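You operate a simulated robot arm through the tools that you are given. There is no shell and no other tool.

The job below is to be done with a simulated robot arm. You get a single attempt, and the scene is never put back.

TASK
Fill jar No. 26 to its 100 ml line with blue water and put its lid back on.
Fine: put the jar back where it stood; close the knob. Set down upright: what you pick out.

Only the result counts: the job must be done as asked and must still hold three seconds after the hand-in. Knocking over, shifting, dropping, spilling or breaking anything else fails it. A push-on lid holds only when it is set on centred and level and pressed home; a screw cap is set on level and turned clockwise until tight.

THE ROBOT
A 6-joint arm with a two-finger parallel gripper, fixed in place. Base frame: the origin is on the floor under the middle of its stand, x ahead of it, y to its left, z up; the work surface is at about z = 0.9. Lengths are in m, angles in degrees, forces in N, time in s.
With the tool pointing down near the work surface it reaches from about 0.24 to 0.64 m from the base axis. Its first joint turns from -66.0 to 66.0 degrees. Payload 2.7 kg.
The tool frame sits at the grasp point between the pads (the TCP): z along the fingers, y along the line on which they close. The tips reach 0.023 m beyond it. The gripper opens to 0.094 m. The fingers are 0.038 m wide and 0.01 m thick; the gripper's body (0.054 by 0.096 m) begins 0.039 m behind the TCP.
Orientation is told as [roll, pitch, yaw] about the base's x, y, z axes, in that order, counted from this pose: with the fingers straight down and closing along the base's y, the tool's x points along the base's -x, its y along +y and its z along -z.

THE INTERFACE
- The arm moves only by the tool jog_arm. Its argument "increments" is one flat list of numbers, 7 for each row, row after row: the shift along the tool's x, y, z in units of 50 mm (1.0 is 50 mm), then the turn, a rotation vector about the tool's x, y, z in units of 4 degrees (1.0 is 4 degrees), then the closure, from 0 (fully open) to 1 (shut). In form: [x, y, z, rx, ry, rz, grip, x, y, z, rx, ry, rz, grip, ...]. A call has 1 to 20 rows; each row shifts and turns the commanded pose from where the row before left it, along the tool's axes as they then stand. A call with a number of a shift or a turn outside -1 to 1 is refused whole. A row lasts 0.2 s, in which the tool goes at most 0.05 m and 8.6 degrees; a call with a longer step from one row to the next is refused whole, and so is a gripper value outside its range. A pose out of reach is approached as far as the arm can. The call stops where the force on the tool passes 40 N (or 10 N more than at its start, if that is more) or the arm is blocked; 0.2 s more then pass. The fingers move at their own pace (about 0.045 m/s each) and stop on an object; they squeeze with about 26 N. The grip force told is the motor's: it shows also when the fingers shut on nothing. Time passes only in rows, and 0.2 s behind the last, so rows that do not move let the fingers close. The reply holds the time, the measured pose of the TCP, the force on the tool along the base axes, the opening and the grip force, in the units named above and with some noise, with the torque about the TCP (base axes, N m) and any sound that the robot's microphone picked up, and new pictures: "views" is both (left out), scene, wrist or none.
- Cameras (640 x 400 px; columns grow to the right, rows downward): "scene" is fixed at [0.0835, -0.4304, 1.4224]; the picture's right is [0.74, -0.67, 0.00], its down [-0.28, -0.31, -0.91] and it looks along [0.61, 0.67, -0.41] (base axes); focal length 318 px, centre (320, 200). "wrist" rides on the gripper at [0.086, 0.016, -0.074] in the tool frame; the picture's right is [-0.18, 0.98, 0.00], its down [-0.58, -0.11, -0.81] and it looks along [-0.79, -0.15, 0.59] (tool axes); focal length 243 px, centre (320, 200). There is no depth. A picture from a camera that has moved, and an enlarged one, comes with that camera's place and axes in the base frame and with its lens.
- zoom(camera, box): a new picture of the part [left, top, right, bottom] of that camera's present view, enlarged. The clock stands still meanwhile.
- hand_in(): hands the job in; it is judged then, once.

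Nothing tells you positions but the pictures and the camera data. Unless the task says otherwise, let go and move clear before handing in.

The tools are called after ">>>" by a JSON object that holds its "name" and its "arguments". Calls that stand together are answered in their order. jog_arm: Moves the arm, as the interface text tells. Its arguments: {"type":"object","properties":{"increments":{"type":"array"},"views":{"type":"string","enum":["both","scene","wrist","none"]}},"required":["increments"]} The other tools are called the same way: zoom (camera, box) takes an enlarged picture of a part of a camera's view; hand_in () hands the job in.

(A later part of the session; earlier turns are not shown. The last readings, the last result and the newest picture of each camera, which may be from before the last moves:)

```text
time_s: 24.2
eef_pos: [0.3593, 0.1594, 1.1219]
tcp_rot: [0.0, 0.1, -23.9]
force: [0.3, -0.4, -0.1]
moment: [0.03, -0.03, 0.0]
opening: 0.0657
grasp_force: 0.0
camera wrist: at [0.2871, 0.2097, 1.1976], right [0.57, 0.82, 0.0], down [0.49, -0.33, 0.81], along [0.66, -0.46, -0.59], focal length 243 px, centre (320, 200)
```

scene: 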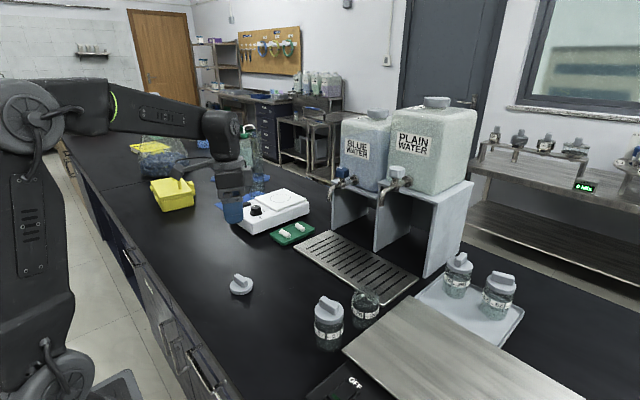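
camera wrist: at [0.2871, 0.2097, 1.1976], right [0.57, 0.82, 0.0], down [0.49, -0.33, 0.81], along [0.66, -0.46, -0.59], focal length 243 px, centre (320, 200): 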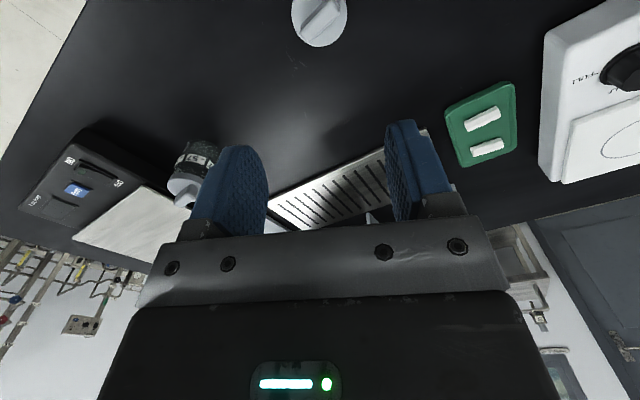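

>>> {"name": "jog_arm", "arguments": {"increments": [0, 0, 0, 0, 0, -1, 0.3, 0, 0, 0, 0, 0, -1, 0.3, 0, 0, 0, 0, 0, -1, 0.3, 0, 0, 0, 0, 0, -1, 0.3, 0, 0, 0, 0, 0, -1, 0.3, 0, 0, 0, 0, 0, -1, 0.3, -0.4, -0.685, 0, 0, 0, 0, 0.2, -0.4, -0.685, 0, 0, 0, 0, 0.2, -0.4, -0.685, 0, 0, 0, 0, 0.2, -0.4, -0.685, 0, 0, 0, 0, 0.2, -0.4, -0.685, 0, 0, 0, 0, 0.2, -0.4, -0.685, 0, 0, 0, 0, 0.2, -0.4, -0.685, 0, 0, 0, 0, 0.2, -0.4, -0.685, 0, 0, 0, 0, 0.2], "views": "both"}}

>>> {"name": "zoom", "arguments": {"camera": "wrist", "box": [240, 0, 400, 100]}}

```text
time_s: 27.2
eef_pos: [0.5193, -0.1097, 1.1244]
tcp_rot: [0.0, 0.0, 0.1]
force: [0.0, 0.2, -0.3]
moment: [0.06, -0.03, 0.0]
opening: 0.0751
grasp_force: 0.1
camera wrist: at [0.4329, -0.0928, 1.1993], right [0.18, 0.98, 0.0], down [0.58, -0.11, 0.81], along [0.79, -0.15, -0.59], focal length 243 px, centre (320, 200)
```

scene: 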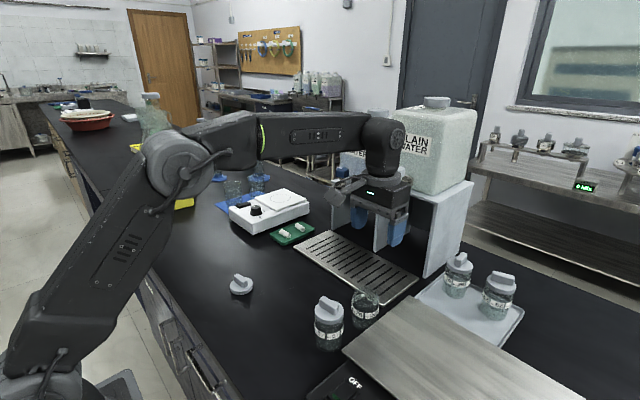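
wrist: 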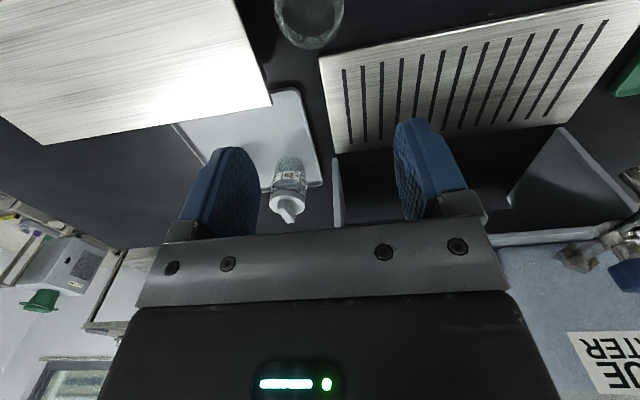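

```text
4.00 times, centred on (320, 50) of wrist
camera zoom: at [0.4329, -0.0928, 1.1993], right [0.18, 0.98, 0.0], down [0.58, -0.11, 0.81], along [0.79, -0.15, -0.59], focal length 970 px, centre (320, 800)
```

zoom: 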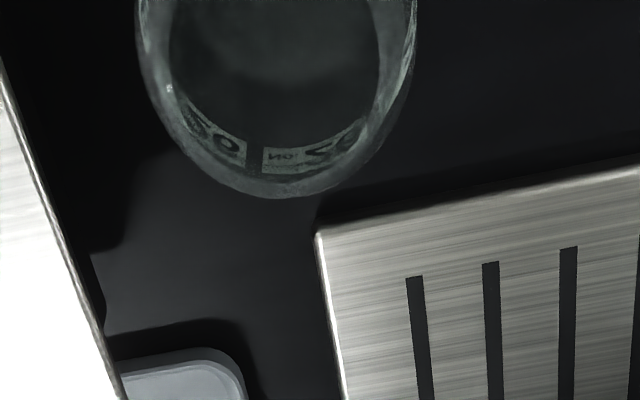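

>>> {"name": "jog_arm", "arguments": {"increments": [0.5, 0, 0, 0, 0, 0, 0.2, 0.4, 0, 0, 0, 0, 0, 0.2], "views": "wrist"}}

>>> {"name": "zoom", "arguments": {"camera": "wrist", "box": [240, 0, 400, 100]}}

```text
time_s: 27.8
eef_pos: [0.4742, -0.1118, 1.1224]
tcp_rot: [0.0, 0.0, 0.1]
force: [0.0, 0.1, -1.0]
moment: [0.0, 0.01, 0.01]
opening: 0.0752
grasp_force: 0.1
camera wrist: at [0.3876, -0.0954, 1.1971], right [0.18, 0.98, 0.0], down [0.58, -0.11, 0.81], along [0.79, -0.15, -0.59], focal length 243 px, centre (320, 200)
```

wrist: 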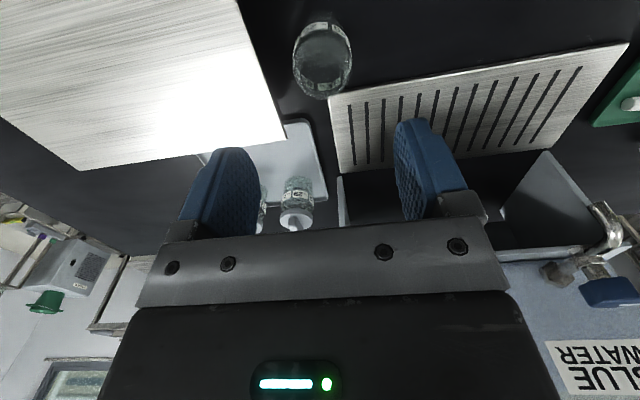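

```text
4.00 times, centred on (320, 50) of wrist
camera zoom: at [0.3876, -0.0954, 1.1971], right [0.18, 0.98, 0.0], down [0.58, -0.11, 0.81], along [0.79, -0.15, -0.59], focal length 970 px, centre (320, 800)
```

zoom: 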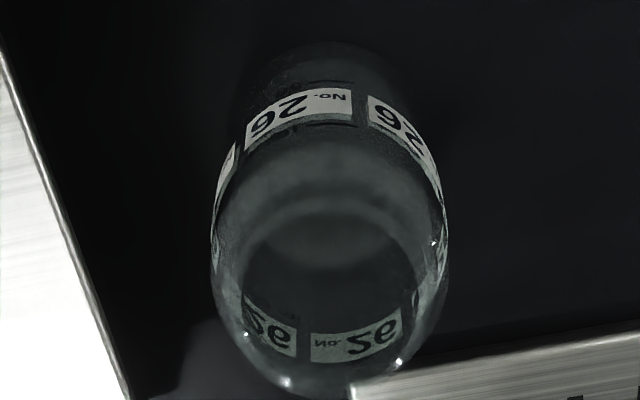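

>>> {"name": "zoom", "arguments": {"camera": "scene", "box": [348, 283, 384, 326]}}

>>> {"name": "zoom", "arguments": {"camera": "wrist", "box": [280, 5, 370, 105]}}

>>> {"name": "zoom", "arguments": {"camera": "scene", "box": [440, 245, 520, 325]}}

```text
9.30 times, centred on (366, 304) of scene
camera zoom: at [0.0835, -0.4304, 1.4224], right [0.74, -0.67, 0.0], down [-0.28, -0.31, -0.91], along [0.61, 0.67, -0.41], focal length 2958 px, centre (-108, -772)
```

zoom: 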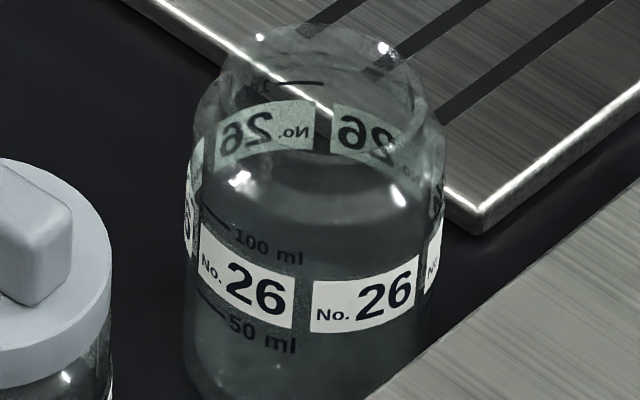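

```text
4.00 times, centred on (325, 55) of wrist
camera zoom: at [0.3876, -0.0954, 1.1971], right [0.18, 0.98, 0.0], down [0.58, -0.11, 0.81], along [0.79, -0.15, -0.59], focal length 970 px, centre (300, 780)
```

zoom: 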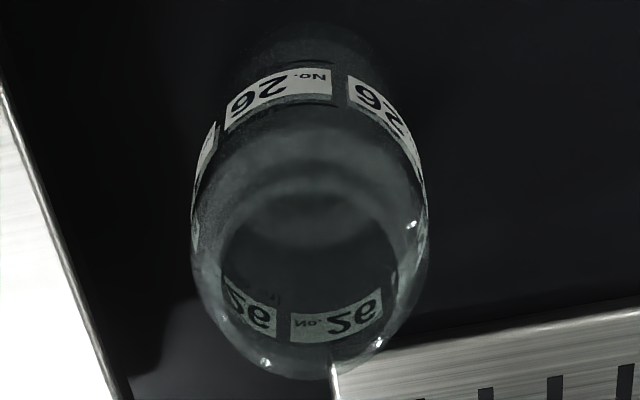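

```text
5.00 times, centred on (480, 285) of scene
camera zoom: at [0.0835, -0.4304, 1.4224], right [0.74, -0.67, 0.0], down [-0.28, -0.31, -0.91], along [0.61, 0.67, -0.41], focal length 1590 px, centre (-480, -225)
```

zoom: 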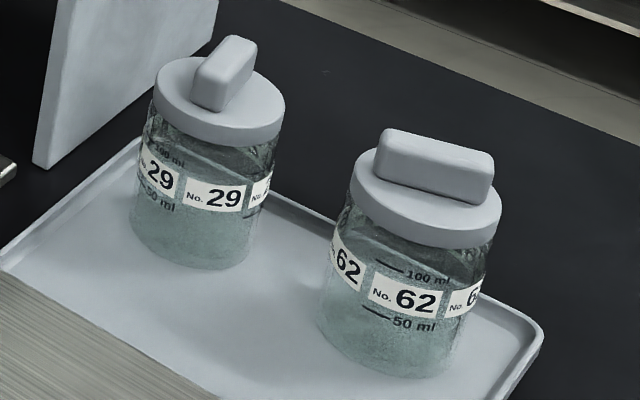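

Jar 26 appears empty. Because the wrist camera would come over jar 57 at yaw 0, I will turn to yaw -48°, so that it hangs clear, and centre over jar 26 before descending.

>>> {"name": "jog_arm", "arguments": {"increments": [0, 0, 0, 0, 0, 1, 0.2, 0, 0, 0, 0, 0, 1, 0.2, 0, 0, 0, 0, 0, 1, 0.2, 0, 0, 0, 0, 0, 1, 0.2, 0, 0, 0, 0, 0, 1, 0.2, 0, 0, 0, 0, 0, 1, 0.2, 0, 0, 0, 0, 0, 1, 0.2, 0, 0, 0, 0, 0, 1, 0.2, 0, 0, 0, 0, 0, 1, 0.2, 0, 0, 0, 0, 0, 1, 0.2, 0, 0, 0, 0, 0, 1, 0.2, 0, 0, 0, 0, 0, 1, 0.2, -0.156, 0.188, 0.5, 0, 0, 0, 0.2, -0.157, 0.187, 0.5, 0, 0, 0, 0.2, 0, 0, 0, 0, 0, 0, 0.2], "views": "both"}}

>>> {"name": "zoom", "arguments": {"camera": "wrist", "box": [220, 0, 420, 200]}}

>>> {"name": "zoom", "arguments": {"camera": "scene", "box": [300, 170, 460, 350]}}

```text
time_s: 31.0
eef_pos: [0.4985, -0.1128, 1.0722]
tcp_rot: [0.0, 0.0, -47.9]
force: [0.6, 0.9, -0.4]
moment: [0.0, -0.01, -0.02]
opening: 0.0754
grasp_force: 0.1
camera wrist: at [0.4519, -0.0363, 1.1481], right [0.85, 0.52, 0.0], down [0.31, -0.5, 0.81], along [0.42, -0.69, -0.59], focal length 243 px, centre (320, 200)
```

scene: 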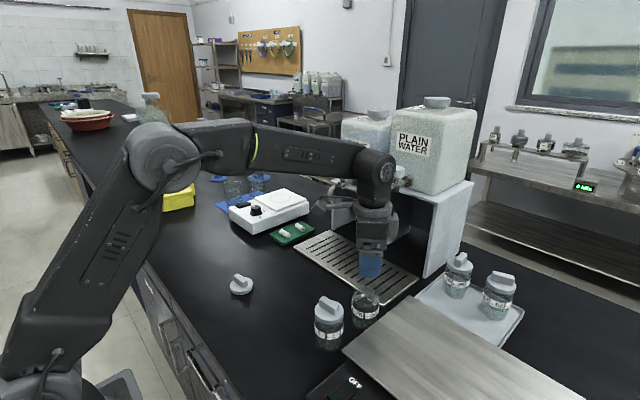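
wrist: 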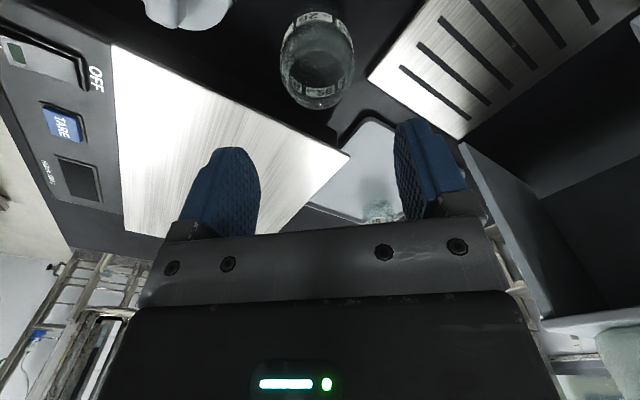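

```text
2.00 times, centred on (320, 100) of wrist
camera zoom: at [0.4519, -0.0363, 1.1481], right [0.85, 0.52, 0.0], down [0.31, -0.5, 0.81], along [0.42, -0.69, -0.59], focal length 485 px, centre (320, 400)
```

zoom: 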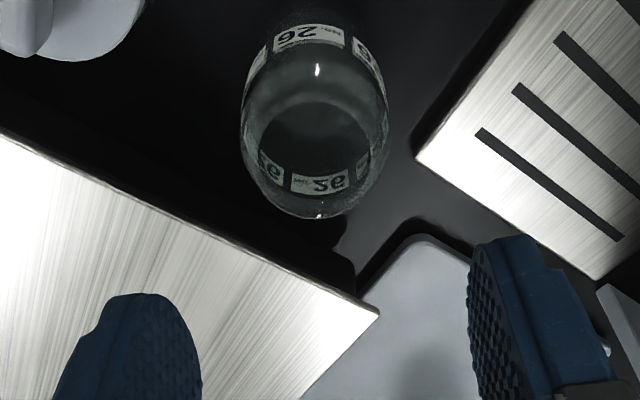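

```text
2.22 times, centred on (380, 260) of scene
camera zoom: at [0.0835, -0.4304, 1.4224], right [0.74, -0.67, 0.0], down [-0.28, -0.31, -0.91], along [0.61, 0.67, -0.41], focal length 707 px, centre (187, 67)
```

zoom: 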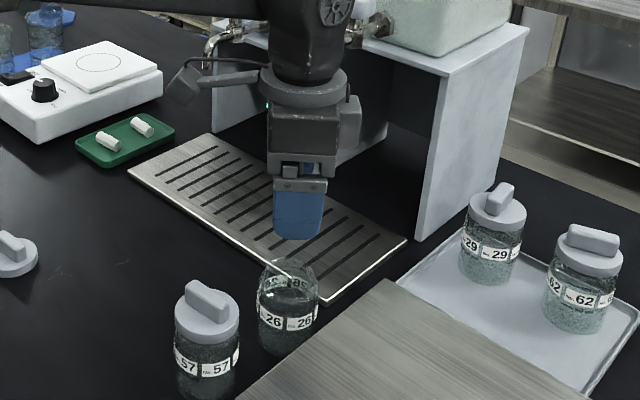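

The hand is centred over the open jar. I will go down in two steps around it.

>>> {"name": "jog_arm", "arguments": {"increments": [0, 0, 0.5, 0, 0, 0, 0.2, 0, 0, 0.5, 0, 0, 0, 0.2, 0, 0, 0.5, 0, 0, 0, 0.2, 0, 0, 0, 0, 0, 0, 0.2], "views": "both"}}

>>> {"name": "zoom", "arguments": {"camera": "scene", "box": [310, 220, 430, 350]}}

```text
time_s: 32.0
eef_pos: [0.4966, -0.1135, 0.999]
tcp_rot: [0.0, 0.0, -48.1]
force: [0.3, 0.1, 0.3]
moment: [0.02, 0.0, 0.01]
opening: 0.0754
grasp_force: 0.1
camera wrist: at [0.4519, -0.0364, 1.0738], right [0.85, 0.52, 0.0], down [0.31, -0.5, 0.81], along [0.42, -0.69, -0.59], focal length 243 px, centre (320, 200)
```

scene: 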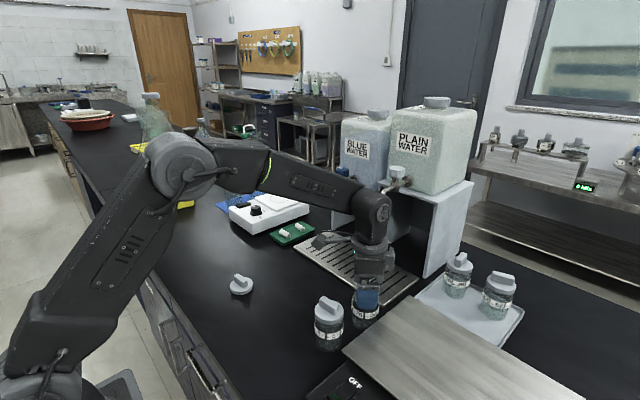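
wrist: 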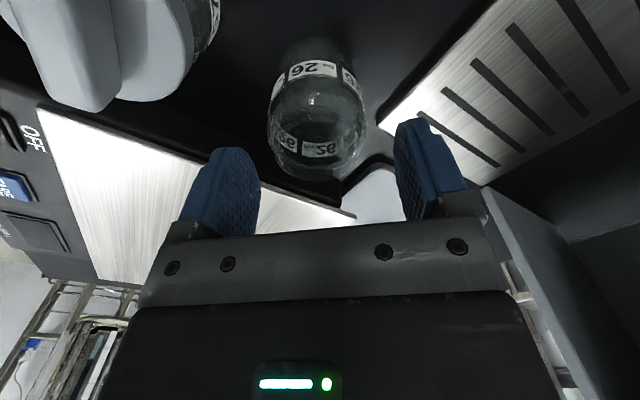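

```text
3.08 times, centred on (370, 285) of scene
camera zoom: at [0.0835, -0.4304, 1.4224], right [0.74, -0.67, 0.0], down [-0.28, -0.31, -0.91], along [0.61, 0.67, -0.41], focal length 978 px, centre (166, -62)
```

zoom: 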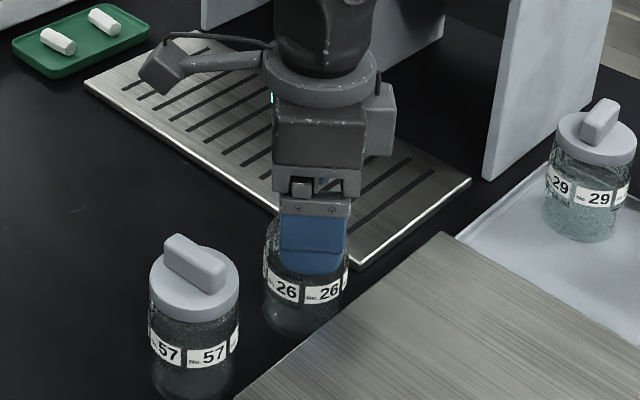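

>>> {"name": "jog_arm", "arguments": {"increments": [0, 0, 0.34, 0, 0, 0, 0.2, 0, 0, 0.34, 0, 0, 0, 0.2, 0, 0, 0.34, 0, 0, 0, 0.2, 0, 0, 0, 0, 0, 0, 0.2], "views": "wrist"}}

>>> {"name": "zoom", "arguments": {"camera": "scene", "box": [310, 220, 430, 350]}}

```text
time_s: 33.0
eef_pos: [0.4993, -0.1128, 0.9504]
tcp_rot: [0.0, -0.1, -48.0]
force: [-0.3, 0.5, -0.2]
moment: [0.0, 0.01, 0.02]
opening: 0.0753
grasp_force: 0.0
camera wrist: at [0.4535, -0.0369, 1.0243], right [0.85, 0.52, 0.0], down [0.31, -0.5, 0.81], along [0.42, -0.69, -0.59], focal length 243 px, centre (320, 200)
```

wrist: 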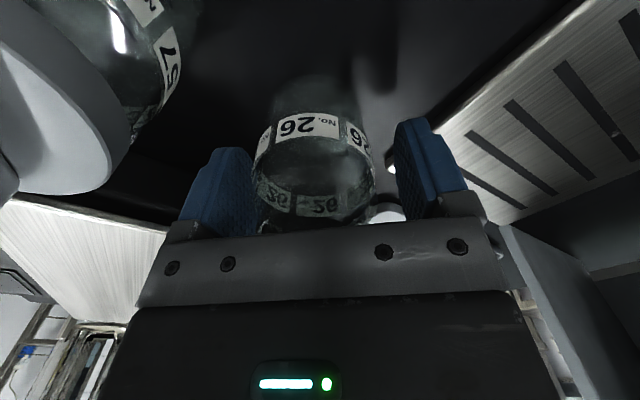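

```text
3.08 times, centred on (370, 285) of scene
camera zoom: at [0.0835, -0.4304, 1.4224], right [0.74, -0.67, 0.0], down [-0.28, -0.31, -0.91], along [0.61, 0.67, -0.41], focal length 978 px, centre (166, -62)
```

zoom: 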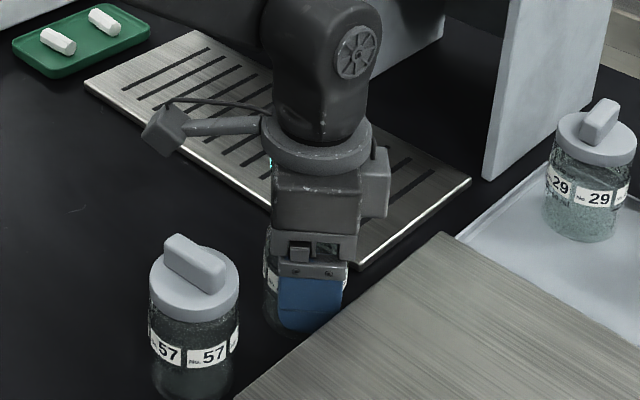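

The jar is between the fingers with clearance all round. I will close on it.

>>> {"name": "jog_arm", "arguments": {"increments": [0, 0, 0, 0, 0, 0, 0.4, 0, 0, 0, 0, 0, 0, 0.5, 0, 0, 0, 0, 0, 0, 0.6, 0, 0, 0, 0, 0, 0, 0.6], "views": "wrist"}}

```text
time_s: 34.0
eef_pos: [0.5003, -0.1121, 0.9491]
tcp_rot: [0.0, 0.0, -48.0]
force: [0.6, -0.3, -0.1]
moment: [0.01, 0.01, 0.0]
opening: 0.0555
grasp_force: 26.0
camera wrist: at [0.4536, -0.0369, 1.0244], right [0.85, 0.52, 0.0], down [0.31, -0.5, 0.81], along [0.42, -0.69, -0.59], focal length 243 px, centre (320, 200)
```

wrist: 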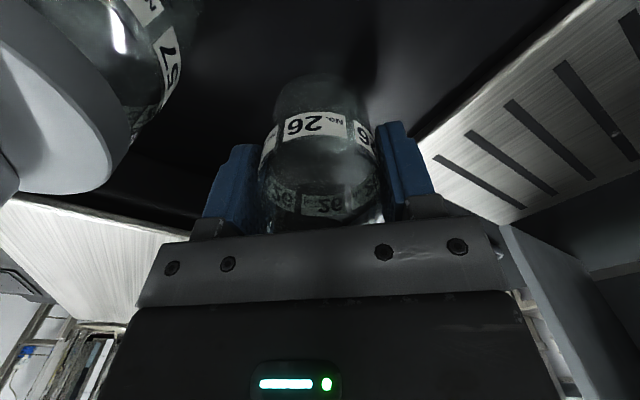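

Jar 26 is held (0.0555 m, 26 N). I will lift it, carry it over to free table at about (0.50, 0.06) and lower it there for a tilted regrasp.

>>> {"name": "jog_arm", "arguments": {"increments": [0, 0, -0.2, 0, 0, 0, 0.6, 0, 0, -0.6, 0, 0, 0, 0.6, 0, 0, -0.6, 0, 0, 0, 0.6, 0, 0, -0.6, 0, 0, 0, 0.6, 0.52, 0.468, 0, 0, 0, 0, 0.6, 0.52, 0.468, 0, 0, 0, 0, 0.6, 0.52, 0.468, 0, 0, 0, 0, 0.6, 0.52, 0.468, 0, 0, 0, 0, 0.6, 0.52, 0.468, 0, 0, 0, 0, 0.6, 0, 0, 0, 0, 0, 0, 0.6], "views": "both"}}

```text
time_s: 36.2
eef_pos: [0.5019, 0.0625, 1.0507]
tcp_rot: [0.0, 0.0, -47.9]
force: [0.2, -0.1, -1.7]
moment: [-0.04, -0.01, 0.01]
opening: 0.0552
grasp_force: 25.6
camera wrist: at [0.4554, 0.1383, 1.1256], right [0.85, 0.52, 0.0], down [0.31, -0.5, 0.81], along [0.42, -0.69, -0.59], focal length 243 px, centre (320, 200)
```

scene: 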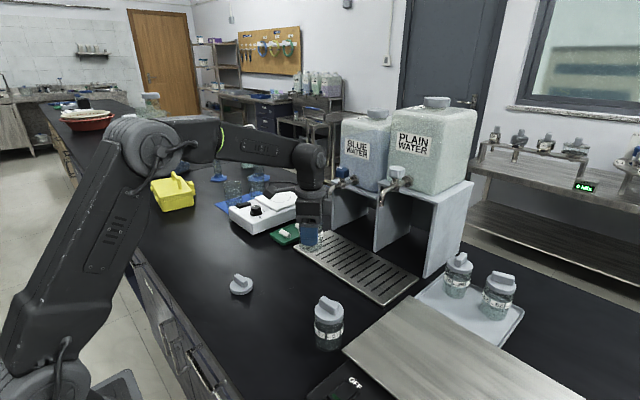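
wrist: 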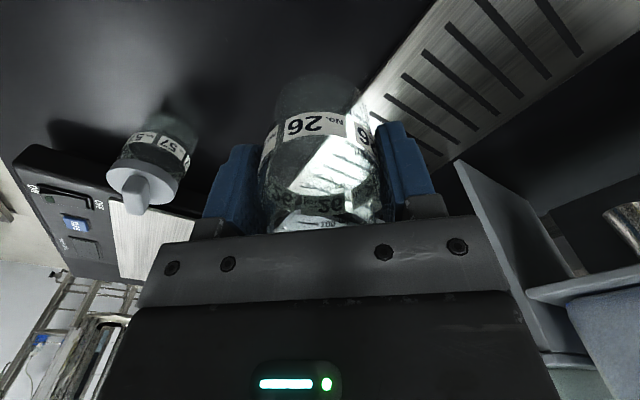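

>>> {"name": "jog_arm", "arguments": {"increments": [0, 0, 0.6, 0, 0, 0, 0.6, 0, 0, 0.6, 0, 0, 0, 0.6, 0, 0, 0.6, 0, 0, 0, 0.6, 0, 0, 0.14, 0, 0, 0, 0.6, 0, 0, 0, 0, 0, 0, 0.6], "views": "scene"}}

>>> {"name": "zoom", "arguments": {"camera": "scene", "box": [250, 210, 370, 300]}}

```text
time_s: 37.4
eef_pos: [0.5023, 0.0604, 0.9537]
tcp_rot: [0.0, 0.0, -48.0]
force: [0.7, -0.9, -1.5]
moment: [-0.02, -0.01, 0.01]
opening: 0.0554
grasp_force: 26.3
```

scene: 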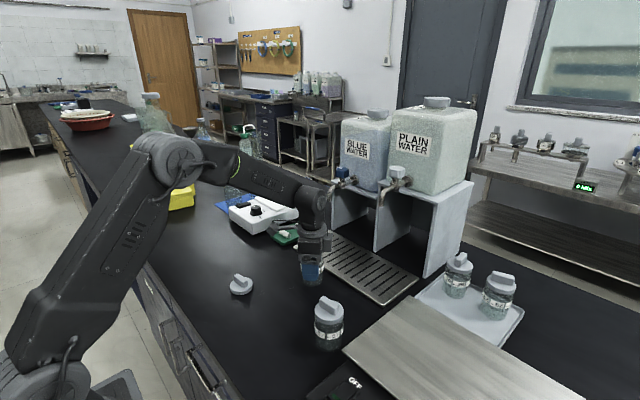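

```text
4.44 times, centred on (310, 255) of scene
camera zoom: at [0.0835, -0.4304, 1.4224], right [0.74, -0.67, 0.0], down [-0.28, -0.31, -0.91], along [0.61, 0.67, -0.41], focal length 1413 px, centre (364, -44)
```

zoom: 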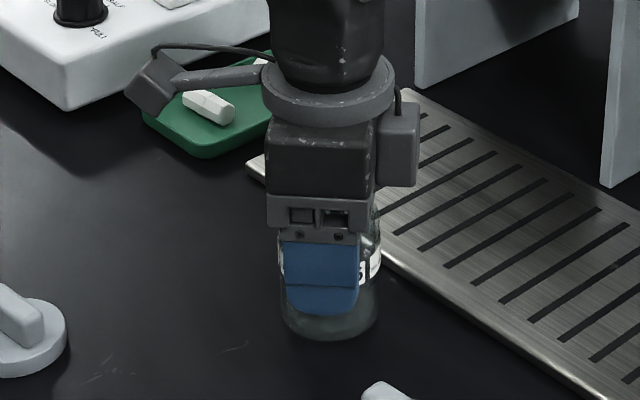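

>>> {"name": "jog_arm", "arguments": {"increments": [0, 0, 0.04, 0, 0, 0, 0.6, 0, 0, 0.02, 0, 0, 0, 0.6, 0, 0, 0, 0, 0, 0, 0.6], "views": "none"}}

```text
time_s: 38.2
eef_pos: [0.4998, 0.0596, 0.9494]
tcp_rot: [0.0, 0.0, -47.9]
force: [-0.7, 1.0, 4.7]
moment: [0.05, 0.19, -0.01]
opening: 0.0557
grasp_force: 26.0
```

The jar touches down (about 5 N). I will open, rise and then check that it stands.

>>> {"name": "jog_arm", "arguments": {"increments": [0, 0, 0, 0, 0, 0, 0.3, 0, 0, 0, 0, 0, 0, 0.15, 0, 0, 0, 0, 0, 0, 0.15, 0, 0, -0.5, 0, 0, 0, 0.15, 0, 0, -0.8, 0, 0, 0, 0.15, 0, 0, -0.8, 0, 0, 0, 0.15, 0, 0, -0.8, 0, 0, 0, 0.15], "views": "both"}}

>>> {"name": "zoom", "arguments": {"camera": "scene", "box": [250, 210, 370, 300]}}

```text
time_s: 39.8
eef_pos: [0.4972, 0.0638, 1.0937]
tcp_rot: [0.0, 0.0, -47.9]
force: [0.8, 0.3, 0.2]
moment: [-0.02, 0.0, -0.02]
opening: 0.0801
grasp_force: 0.0
camera wrist: at [0.4513, 0.139, 1.1676], right [0.85, 0.52, 0.0], down [0.31, -0.5, 0.81], along [0.42, -0.69, -0.59], focal length 243 px, centre (320, 200)
```

scene: 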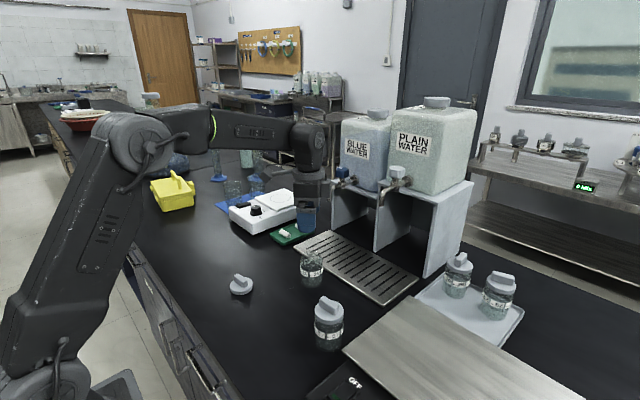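
wrist: 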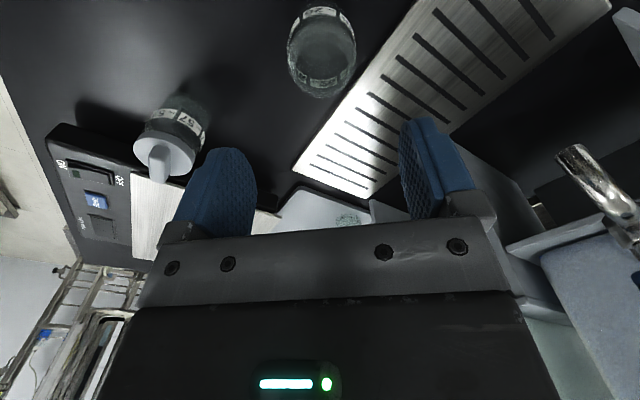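

```text
4.44 times, centred on (310, 255) of scene
camera zoom: at [0.0835, -0.4304, 1.4224], right [0.74, -0.67, 0.0], down [-0.28, -0.31, -0.91], along [0.61, 0.67, -0.41], focal length 1413 px, centre (364, -44)
```

zoom: 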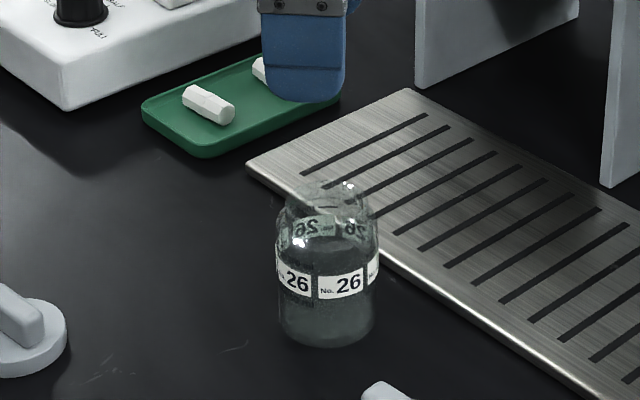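

Jar 26 stands upright at about (0.499, 0.060). Now I will go up, return to yaw 0 and get a good look at the blue tap.

>>> {"name": "jog_arm", "arguments": {"increments": [0, 0, -0.21, 0, 0, -1, 0.15, 0, 0, -0.21, 0, 0, -1, 0.15, 0, 0, -0.21, 0, 0, -1, 0.15, 0, 0, -0.21, 0, 0, -1, 0.15, 0, 0, -0.21, 0, 0, -1, 0.15, 0, 0, -0.21, 0, 0, -1, 0.15, 0, 0, -0.21, 0, 0, -1, 0.15, 0, 0, -0.21, 0, 0, -1, 0.15, 0, 0, -0.21, 0, 0, -1, 0.15, 0, 0, -0.21, 0, 0, -1, 0.15, 0, 0, -0.21, 0, 0, -1, 0.15, 0, 0, -0.21, 0, 0, -1, 0.15, -0.35, 0.37, 0, 0, 0, 0, 0.15, -0.35, 0.37, 0, 0, 0, 0, 0.15, -0.35, 0.37, 0, 0, 0, 0, 0.15, -0.35, 0.37, 0, 0, 0, 0, 0.15, 0, 0, 0, 0, 0, 0, 0.15], "views": "both"}}

>>> {"name": "zoom", "arguments": {"camera": "wrist", "box": [240, 80, 420, 230]}}

>>> {"name": "zoom", "arguments": {"camera": "scene", "box": [290, 130, 420, 230]}}

```text
time_s: 43.4
eef_pos: [0.5414, 0.1197, 1.2074]
tcp_rot: [0.0, 0.0, 0.0]
force: [-0.6, 0.8, -0.8]
moment: [-0.01, 0.0, 0.0]
opening: 0.0798
grasp_force: 0.0
out of reach, approached as far as the arm can: row 15, 16
camera wrist: at [0.454, 0.1375, 1.2821], right [0.18, 0.98, 0.0], down [0.58, -0.11, 0.81], along [0.79, -0.15, -0.59], focal length 243 px, centre (320, 200)
```

scene: 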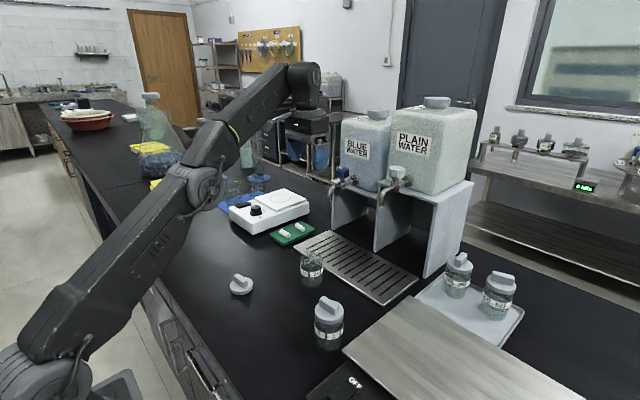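
wrist: 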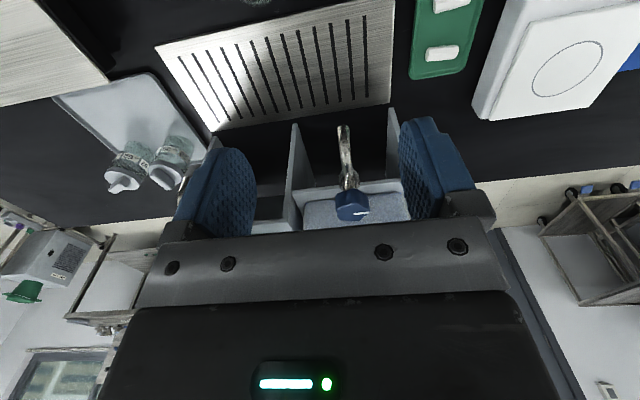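

```text
2.67 times, centred on (330, 155) of wrist
camera zoom: at [0.454, 0.1375, 1.2821], right [0.18, 0.98, 0.0], down [0.58, -0.11, 0.81], along [0.79, -0.15, -0.59], focal length 647 px, centre (293, 320)
```

zoom: 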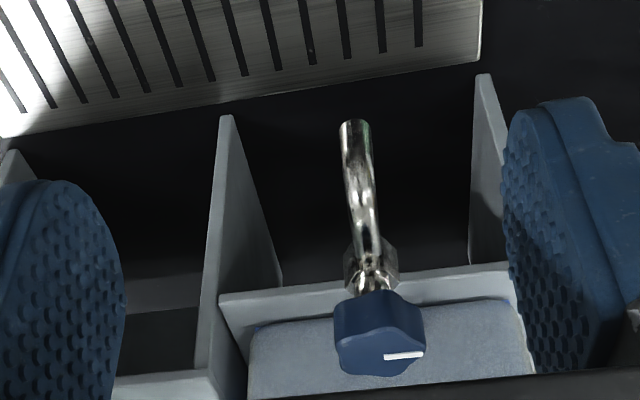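

```text
4.00 times, centred on (355, 180) of scene
camera zoom: at [0.0835, -0.4304, 1.4224], right [0.74, -0.67, 0.0], down [-0.28, -0.31, -0.91], along [0.61, 0.67, -0.41], focal length 1272 px, centre (180, 280)
```

zoom: 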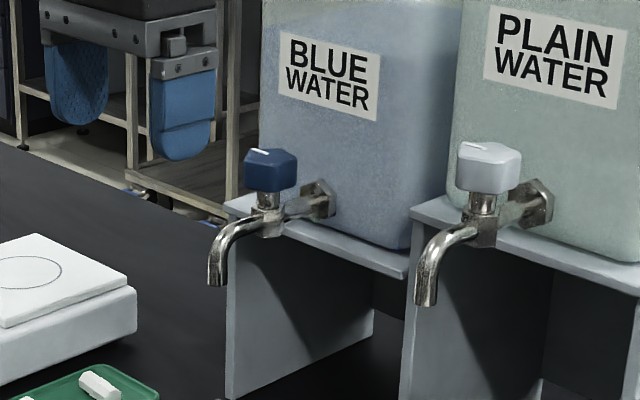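

The tap measures out to: spout outlet about (0.629, 0.131, 1.06), knob top about (0.677, 0.131, 1.141), with its white line pointing to +y. A vertical tool can't reach there, so I will use a tilted one; first I will back off to a place where the tilt is easy.

>>> {"name": "jog_arm", "arguments": {"increments": [0.5, -0.2, 0.4, 0, 0, 0, 0.15, 0.5, -0.2, 0.4, 0, 0, 0, 0.15, 0.5, -0.2, 0.4, 0, 0, 0, 0.15, 0.5, -0.2, 0.4, 0, 0, 0, 0.15, 0, 0, 0, 0, 0, 0, 0.15], "views": "none"}}

```text
time_s: 44.6
eef_pos: [0.4389, 0.0795, 1.1254]
tcp_rot: [0.0, 0.0, 0.0]
force: [-0.5, 0.9, -0.2]
moment: [0.0, 0.0, 0.03]
opening: 0.0801
grasp_force: 0.0
```

>>> {"name": "jog_arm", "arguments": {"increments": [0, 0, 0, 0, -1, 0, 0.15, 0, 0, 0, 0, -1, 0, 0.15, 0, 0, 0, 0, -1, 0, 0.15, 0, 0, 0, 0, -1, 0, 0.15, 0, 0, 0, 0, -1, 0, 0.15, 0, 0, 0, 0, -1, 0, 0.15, 0, 0, 0, 0, -1, 0, 0.15, 0, 0, 0, 0, -1, 0, 0.15, 0, 0, 0, 0, -1, 0, 0.15, 0, 0, 0, 0, 0, 0, 0.15], "views": "both"}}

>>> {"name": "zoom", "arguments": {"camera": "wrist", "box": [180, 0, 460, 240]}}

```text
time_s: 46.8
eef_pos: [0.4409, 0.0811, 1.1274]
tcp_rot: [-0.1, -36.2, 0.1]
force: [-0.6, 0.3, 0.2]
moment: [-0.01, 0.0, 0.01]
opening: 0.08
grasp_force: 0.1
camera wrist: at [0.3275, 0.0983, 1.136], right [0.15, 0.98, 0.11], down [0.0, -0.11, 0.99], along [0.99, -0.15, -0.01], focal length 243 px, centre (320, 200)
```

scene: 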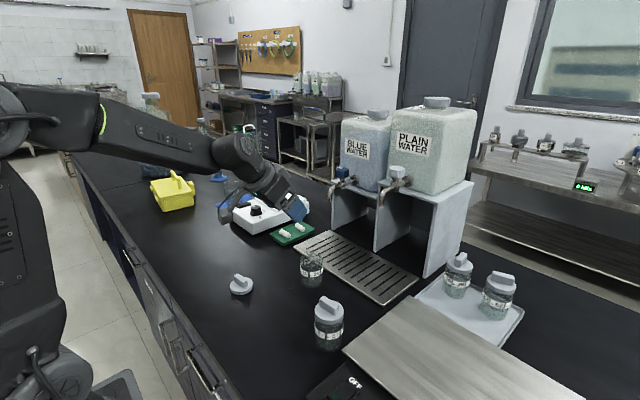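
wrist: 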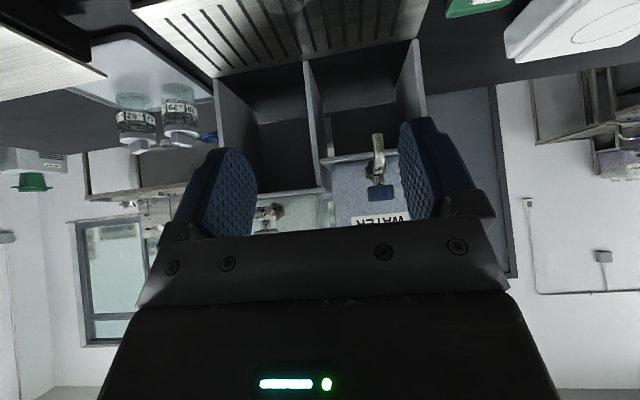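

```text
1.67 times, centred on (320, 120) of wrist
camera zoom: at [0.3275, 0.0983, 1.136], right [0.15, 0.98, 0.11], down [0.0, -0.11, 0.99], along [0.99, -0.15, -0.01], focal length 404 px, centre (320, 333)
```

zoom: 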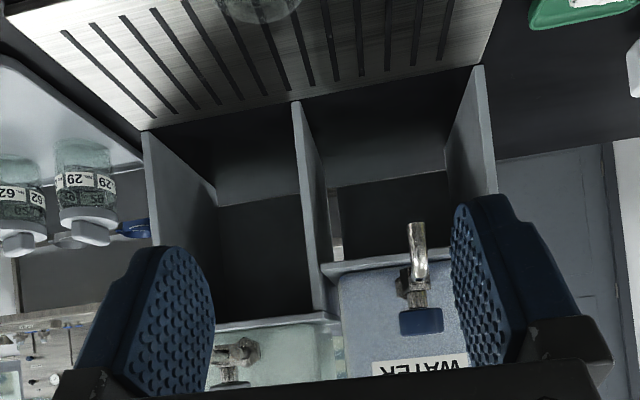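

From this level view the spout (0.629, 0.1315, 1.062) and knob centre (0.677, 0.132, 1.131) are confirmed. Next I'll line up with the jar at (0.499, 0.060) along the tilted approach.

>>> {"name": "jog_arm", "arguments": {"increments": [0.4, -0.13, 0.41, 0, 0, 0, 0.15, 0.4, -0.13, 0.41, 0, 0, 0, 0.15, 0.4, -0.13, 0.41, 0, 0, 0, 0.15, 0, 0, 0, 0, 0, 0, 0.15], "views": "both"}}

>>> {"name": "zoom", "arguments": {"camera": "wrist", "box": [180, 0, 460, 240]}}

>>> {"name": "zoom", "arguments": {"camera": "scene", "box": [200, 170, 360, 300]}}

```text
time_s: 47.8
eef_pos: [0.4298, 0.0609, 1.0426]
tcp_rot: [0.0, -36.0, 0.0]
force: [0.4, 0.1, -0.4]
moment: [0.03, -0.03, -0.03]
opening: 0.08
grasp_force: 0.1
camera wrist: at [0.3159, 0.0786, 1.0518], right [0.15, 0.98, 0.11], down [0.0, -0.11, 0.99], along [0.99, -0.15, -0.01], focal length 243 px, centre (320, 200)
```

scene: 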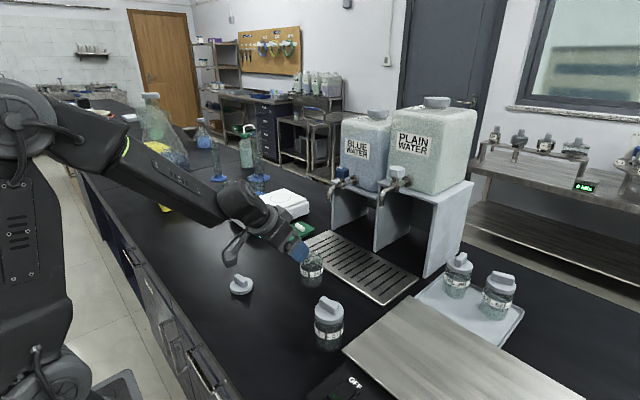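
wrist: 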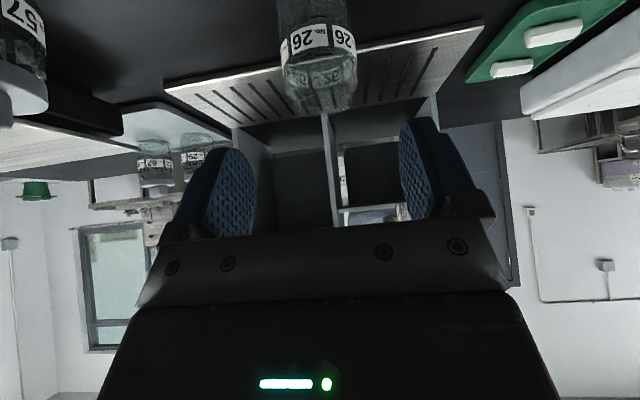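

```text
1.67 times, centred on (320, 120) of wrist
camera zoom: at [0.3159, 0.0786, 1.0518], right [0.15, 0.98, 0.11], down [0.0, -0.11, 0.99], along [0.99, -0.15, -0.01], focal length 404 px, centre (320, 333)
```

zoom: 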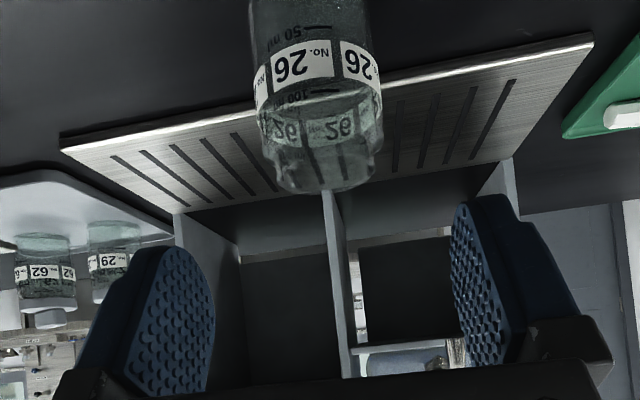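

```text
3.08 times, centred on (280, 235) of scene
camera zoom: at [0.0835, -0.4304, 1.4224], right [0.74, -0.67, 0.0], down [-0.28, -0.31, -0.91], along [0.61, 0.67, -0.41], focal length 978 px, centre (443, 92)
```

zoom: 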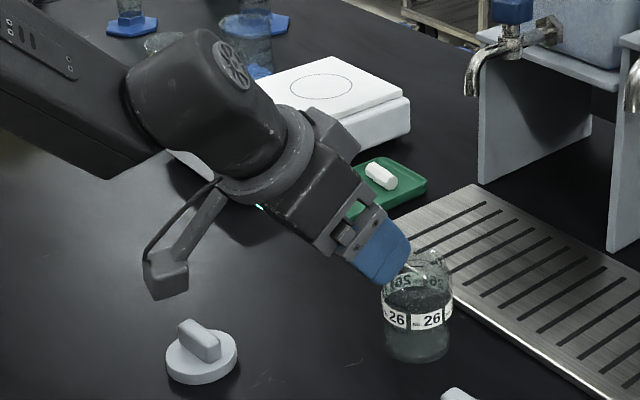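

Alignment looks right. I will advance along the tilted tool axis around the jar.

>>> {"name": "jog_arm", "arguments": {"increments": [0, 0, 0.4, 0, 0, 0, 0.15, 0, 0, 0.4, 0, 0, 0, 0.15, 0, 0, 0.4, 0, 0, 0, 0.15, 0, 0, 0.4, 0, 0, 0, 0.15, 0, 0, 0, 0, 0, 0, 0.15], "views": "both"}}

>>> {"name": "zoom", "arguments": {"camera": "scene", "box": [200, 190, 360, 310]}}

```text
time_s: 49.0
eef_pos: [0.4779, 0.0617, 0.9788]
tcp_rot: [0.1, -36.1, 0.1]
force: [0.2, 0.1, 0.4]
moment: [0.02, -0.02, 0.02]
opening: 0.0798
grasp_force: 0.0
camera wrist: at [0.3625, 0.0782, 0.9869], right [0.15, 0.98, 0.11], down [0.0, -0.11, 0.99], along [0.99, -0.15, -0.01], focal length 243 px, centre (320, 200)
```

scene: 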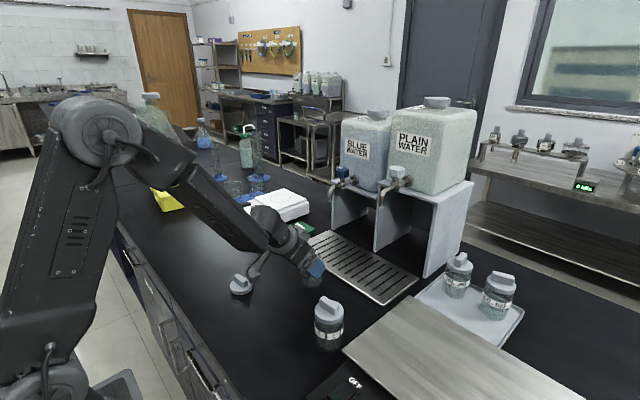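
wrist: 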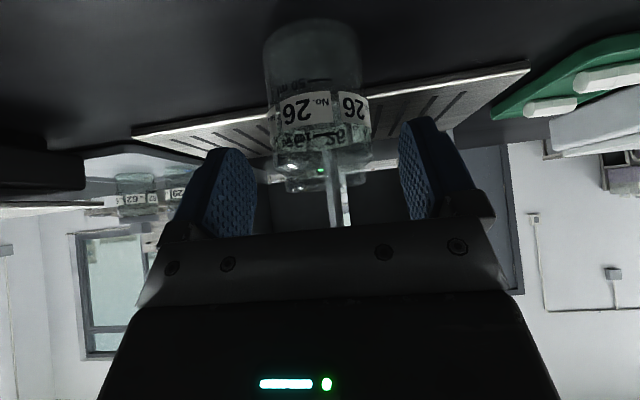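

```text
3.33 times, centred on (280, 250) of scene
camera zoom: at [0.0835, -0.4304, 1.4224], right [0.74, -0.67, 0.0], down [-0.28, -0.31, -0.91], along [0.61, 0.67, -0.41], focal length 1060 px, centre (453, 33)
```

zoom: 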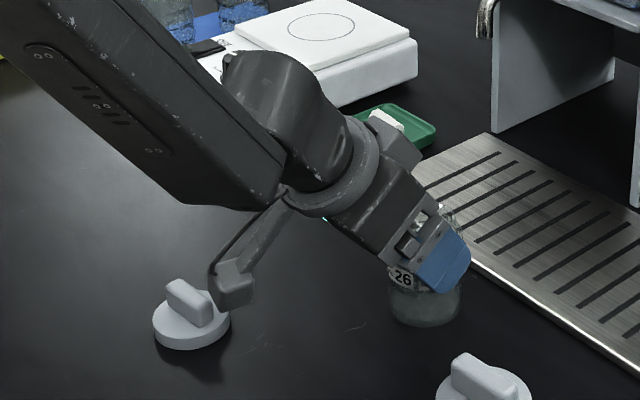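

>>> {"name": "jog_arm", "arguments": {"increments": [0, 0, 0.3, 0, 0, 0, 0.15, 0, 0, 0.3, 0, 0, 0, 0.15, 0, 0, 0.2, 0, 0, 0, 0.15, 0, 0, 0, 0, 0, 0, 0.15], "views": "both"}}

>>> {"name": "zoom", "arguments": {"camera": "scene", "box": [200, 190, 360, 310]}}

>>> {"name": "zoom", "arguments": {"camera": "wrist", "box": [200, 20, 440, 230]}}

```text
time_s: 50.0
eef_pos: [0.5, 0.0617, 0.9445]
tcp_rot: [0.0, -36.2, 0.0]
force: [-3.8, 0.2, 9.8]
moment: [0.0, 0.09, -0.01]
opening: 0.0798
grasp_force: 0.0
camera wrist: at [0.3865, 0.0799, 0.9546], right [0.15, 0.98, 0.11], down [-0.01, -0.11, 0.99], along [0.99, -0.15, -0.01], focal length 243 px, centre (320, 200)
```

scene: 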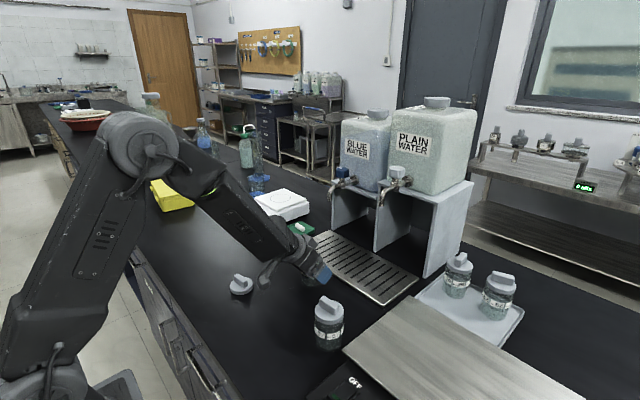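
wrist: 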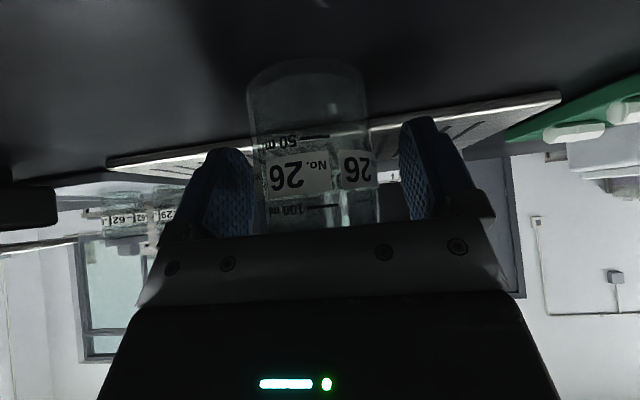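

```text
3.33 times, centred on (280, 250) of scene
camera zoom: at [0.0833, -0.4304, 1.4224], right [0.74, -0.67, 0.0], down [-0.28, -0.31, -0.91], along [0.61, 0.67, -0.41], focal length 1060 px, centre (453, 33)
```

zoom: 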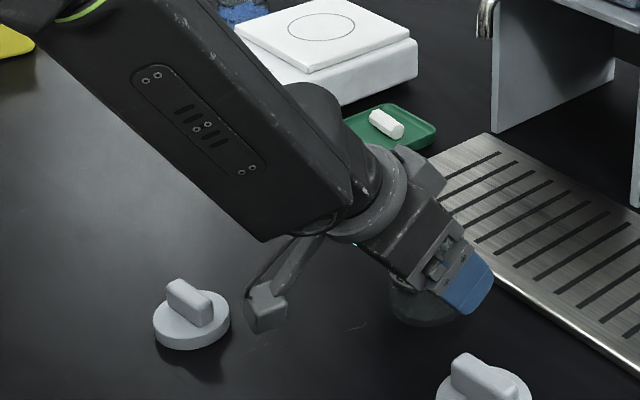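

```text
1.90 times, centred on (320, 125) of wrist
camera zoom: at [0.3865, 0.0799, 0.9546], right [0.15, 0.98, 0.11], down [-0.01, -0.11, 0.99], along [0.99, -0.15, -0.01], focal length 462 px, centre (320, 343)
```

zoom: 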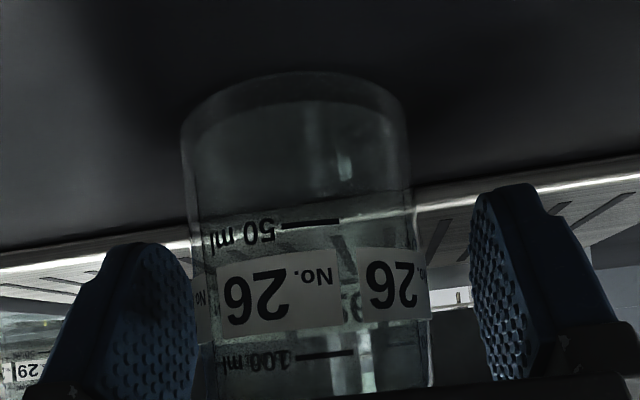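

The palm just touched the jar's rim (about 10 N), so I will back off 5 mm along the tool and then close on the jar.

>>> {"name": "jog_arm", "arguments": {"increments": [0, 0, -0.1, 0, 0, 0, 0.15, 0, 0, 0, 0, 0, 0, 0.15], "views": "none"}}

>>> {"name": "jog_arm", "arguments": {"increments": [0, 0, 0, 0, 0, 0, 0.35, 0, 0, 0, 0, 0, 0, 0.5, 0, 0, 0, 0, 0, 0, 0.6, 0, 0, 0, 0, 0, 0, 0.6], "views": "wrist"}}

```text
time_s: 50.6
eef_pos: [0.4963, 0.0626, 0.9474]
tcp_rot: [0.1, -35.9, 0.1]
force: [-0.5, 0.3, -0.8]
moment: [0.05, 0.0, -0.01]
opening: 0.08
grasp_force: 0.0
```

```text
time_s: 51.6
eef_pos: [0.4968, 0.061, 0.948]
tcp_rot: [0.1, -35.9, 0.0]
force: [0.6, -0.6, 0.9]
moment: [-0.01, -0.01, 0.0]
opening: 0.0553
grasp_force: 25.9
camera wrist: at [0.3832, 0.0791, 0.9573], right [0.15, 0.98, 0.11], down [0.0, -0.11, 0.99], along [0.99, -0.15, -0.01], focal length 243 px, centre (320, 200)
```

wrist: 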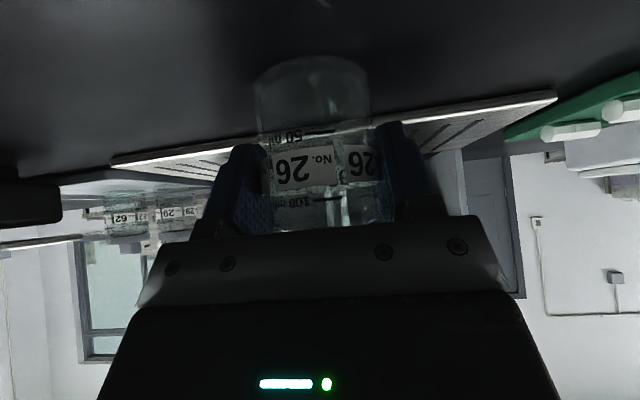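

Jar 26 is gripped by the tilted hand. I will lift it 20 mm and check that it stays upright before moving under the spout.

>>> {"name": "jog_arm", "arguments": {"increments": [-0.118, 0, -0.162, 0, 0, 0, 0.6, -0.118, 0, -0.162, 0, 0, 0, 0.6, 0, 0, 0, 0, 0, 0, 0.6], "views": "both"}}

>>> {"name": "zoom", "arguments": {"camera": "scene", "box": [230, 180, 390, 300]}}

>>> {"name": "zoom", "arguments": {"camera": "wrist", "box": [200, 20, 440, 230]}}

```text
time_s: 52.4
eef_pos: [0.4988, 0.0605, 0.9676]
tcp_rot: [0.0, -36.0, 0.2]
force: [-0.6, 0.3, -2.7]
moment: [-0.03, 0.03, 0.01]
opening: 0.0553
grasp_force: 26.4
camera wrist: at [0.3835, 0.0783, 0.9766], right [0.15, 0.98, 0.11], down [0.0, -0.11, 0.99], along [0.99, -0.15, -0.01], focal length 243 px, centre (320, 200)
```

scene: 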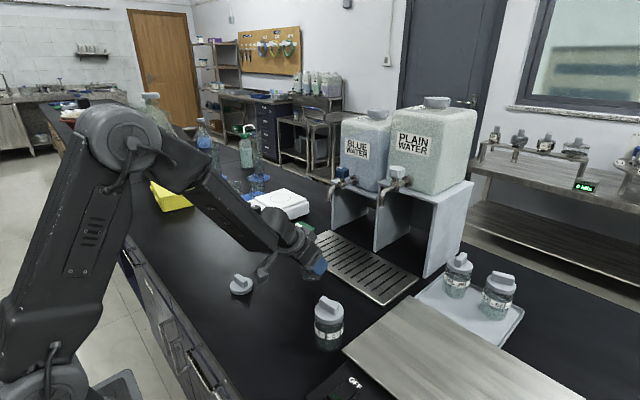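
wrist: 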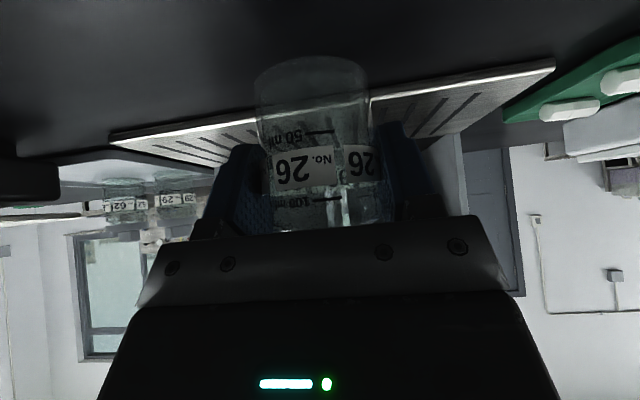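

```text
3.33 times, centred on (310, 240) of scene
camera zoom: at [0.0835, -0.4304, 1.4224], right [0.74, -0.67, 0.0], down [-0.28, -0.31, -0.91], along [0.61, 0.67, -0.41], focal length 1060 px, centre (353, 67)
```

zoom: 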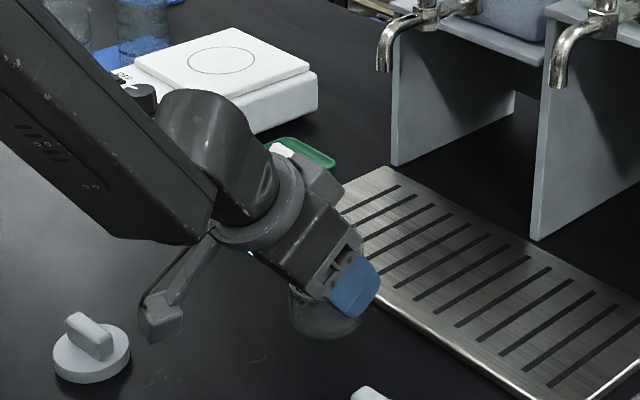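

```text
1.90 times, centred on (320, 125) of wrist
camera zoom: at [0.3835, 0.0783, 0.9766], right [0.15, 0.98, 0.11], down [0.0, -0.11, 0.99], along [0.99, -0.15, -0.01], focal length 462 px, centre (320, 343)
```

zoom: 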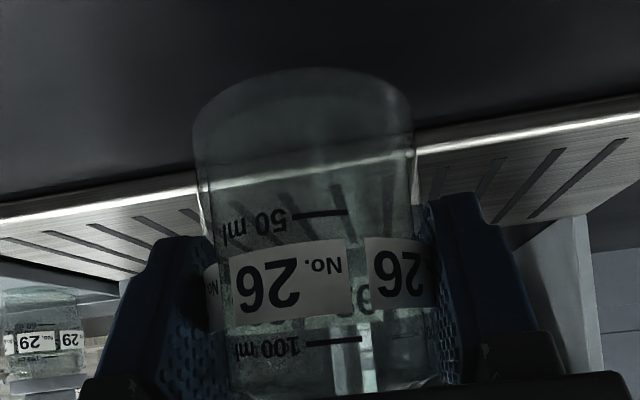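

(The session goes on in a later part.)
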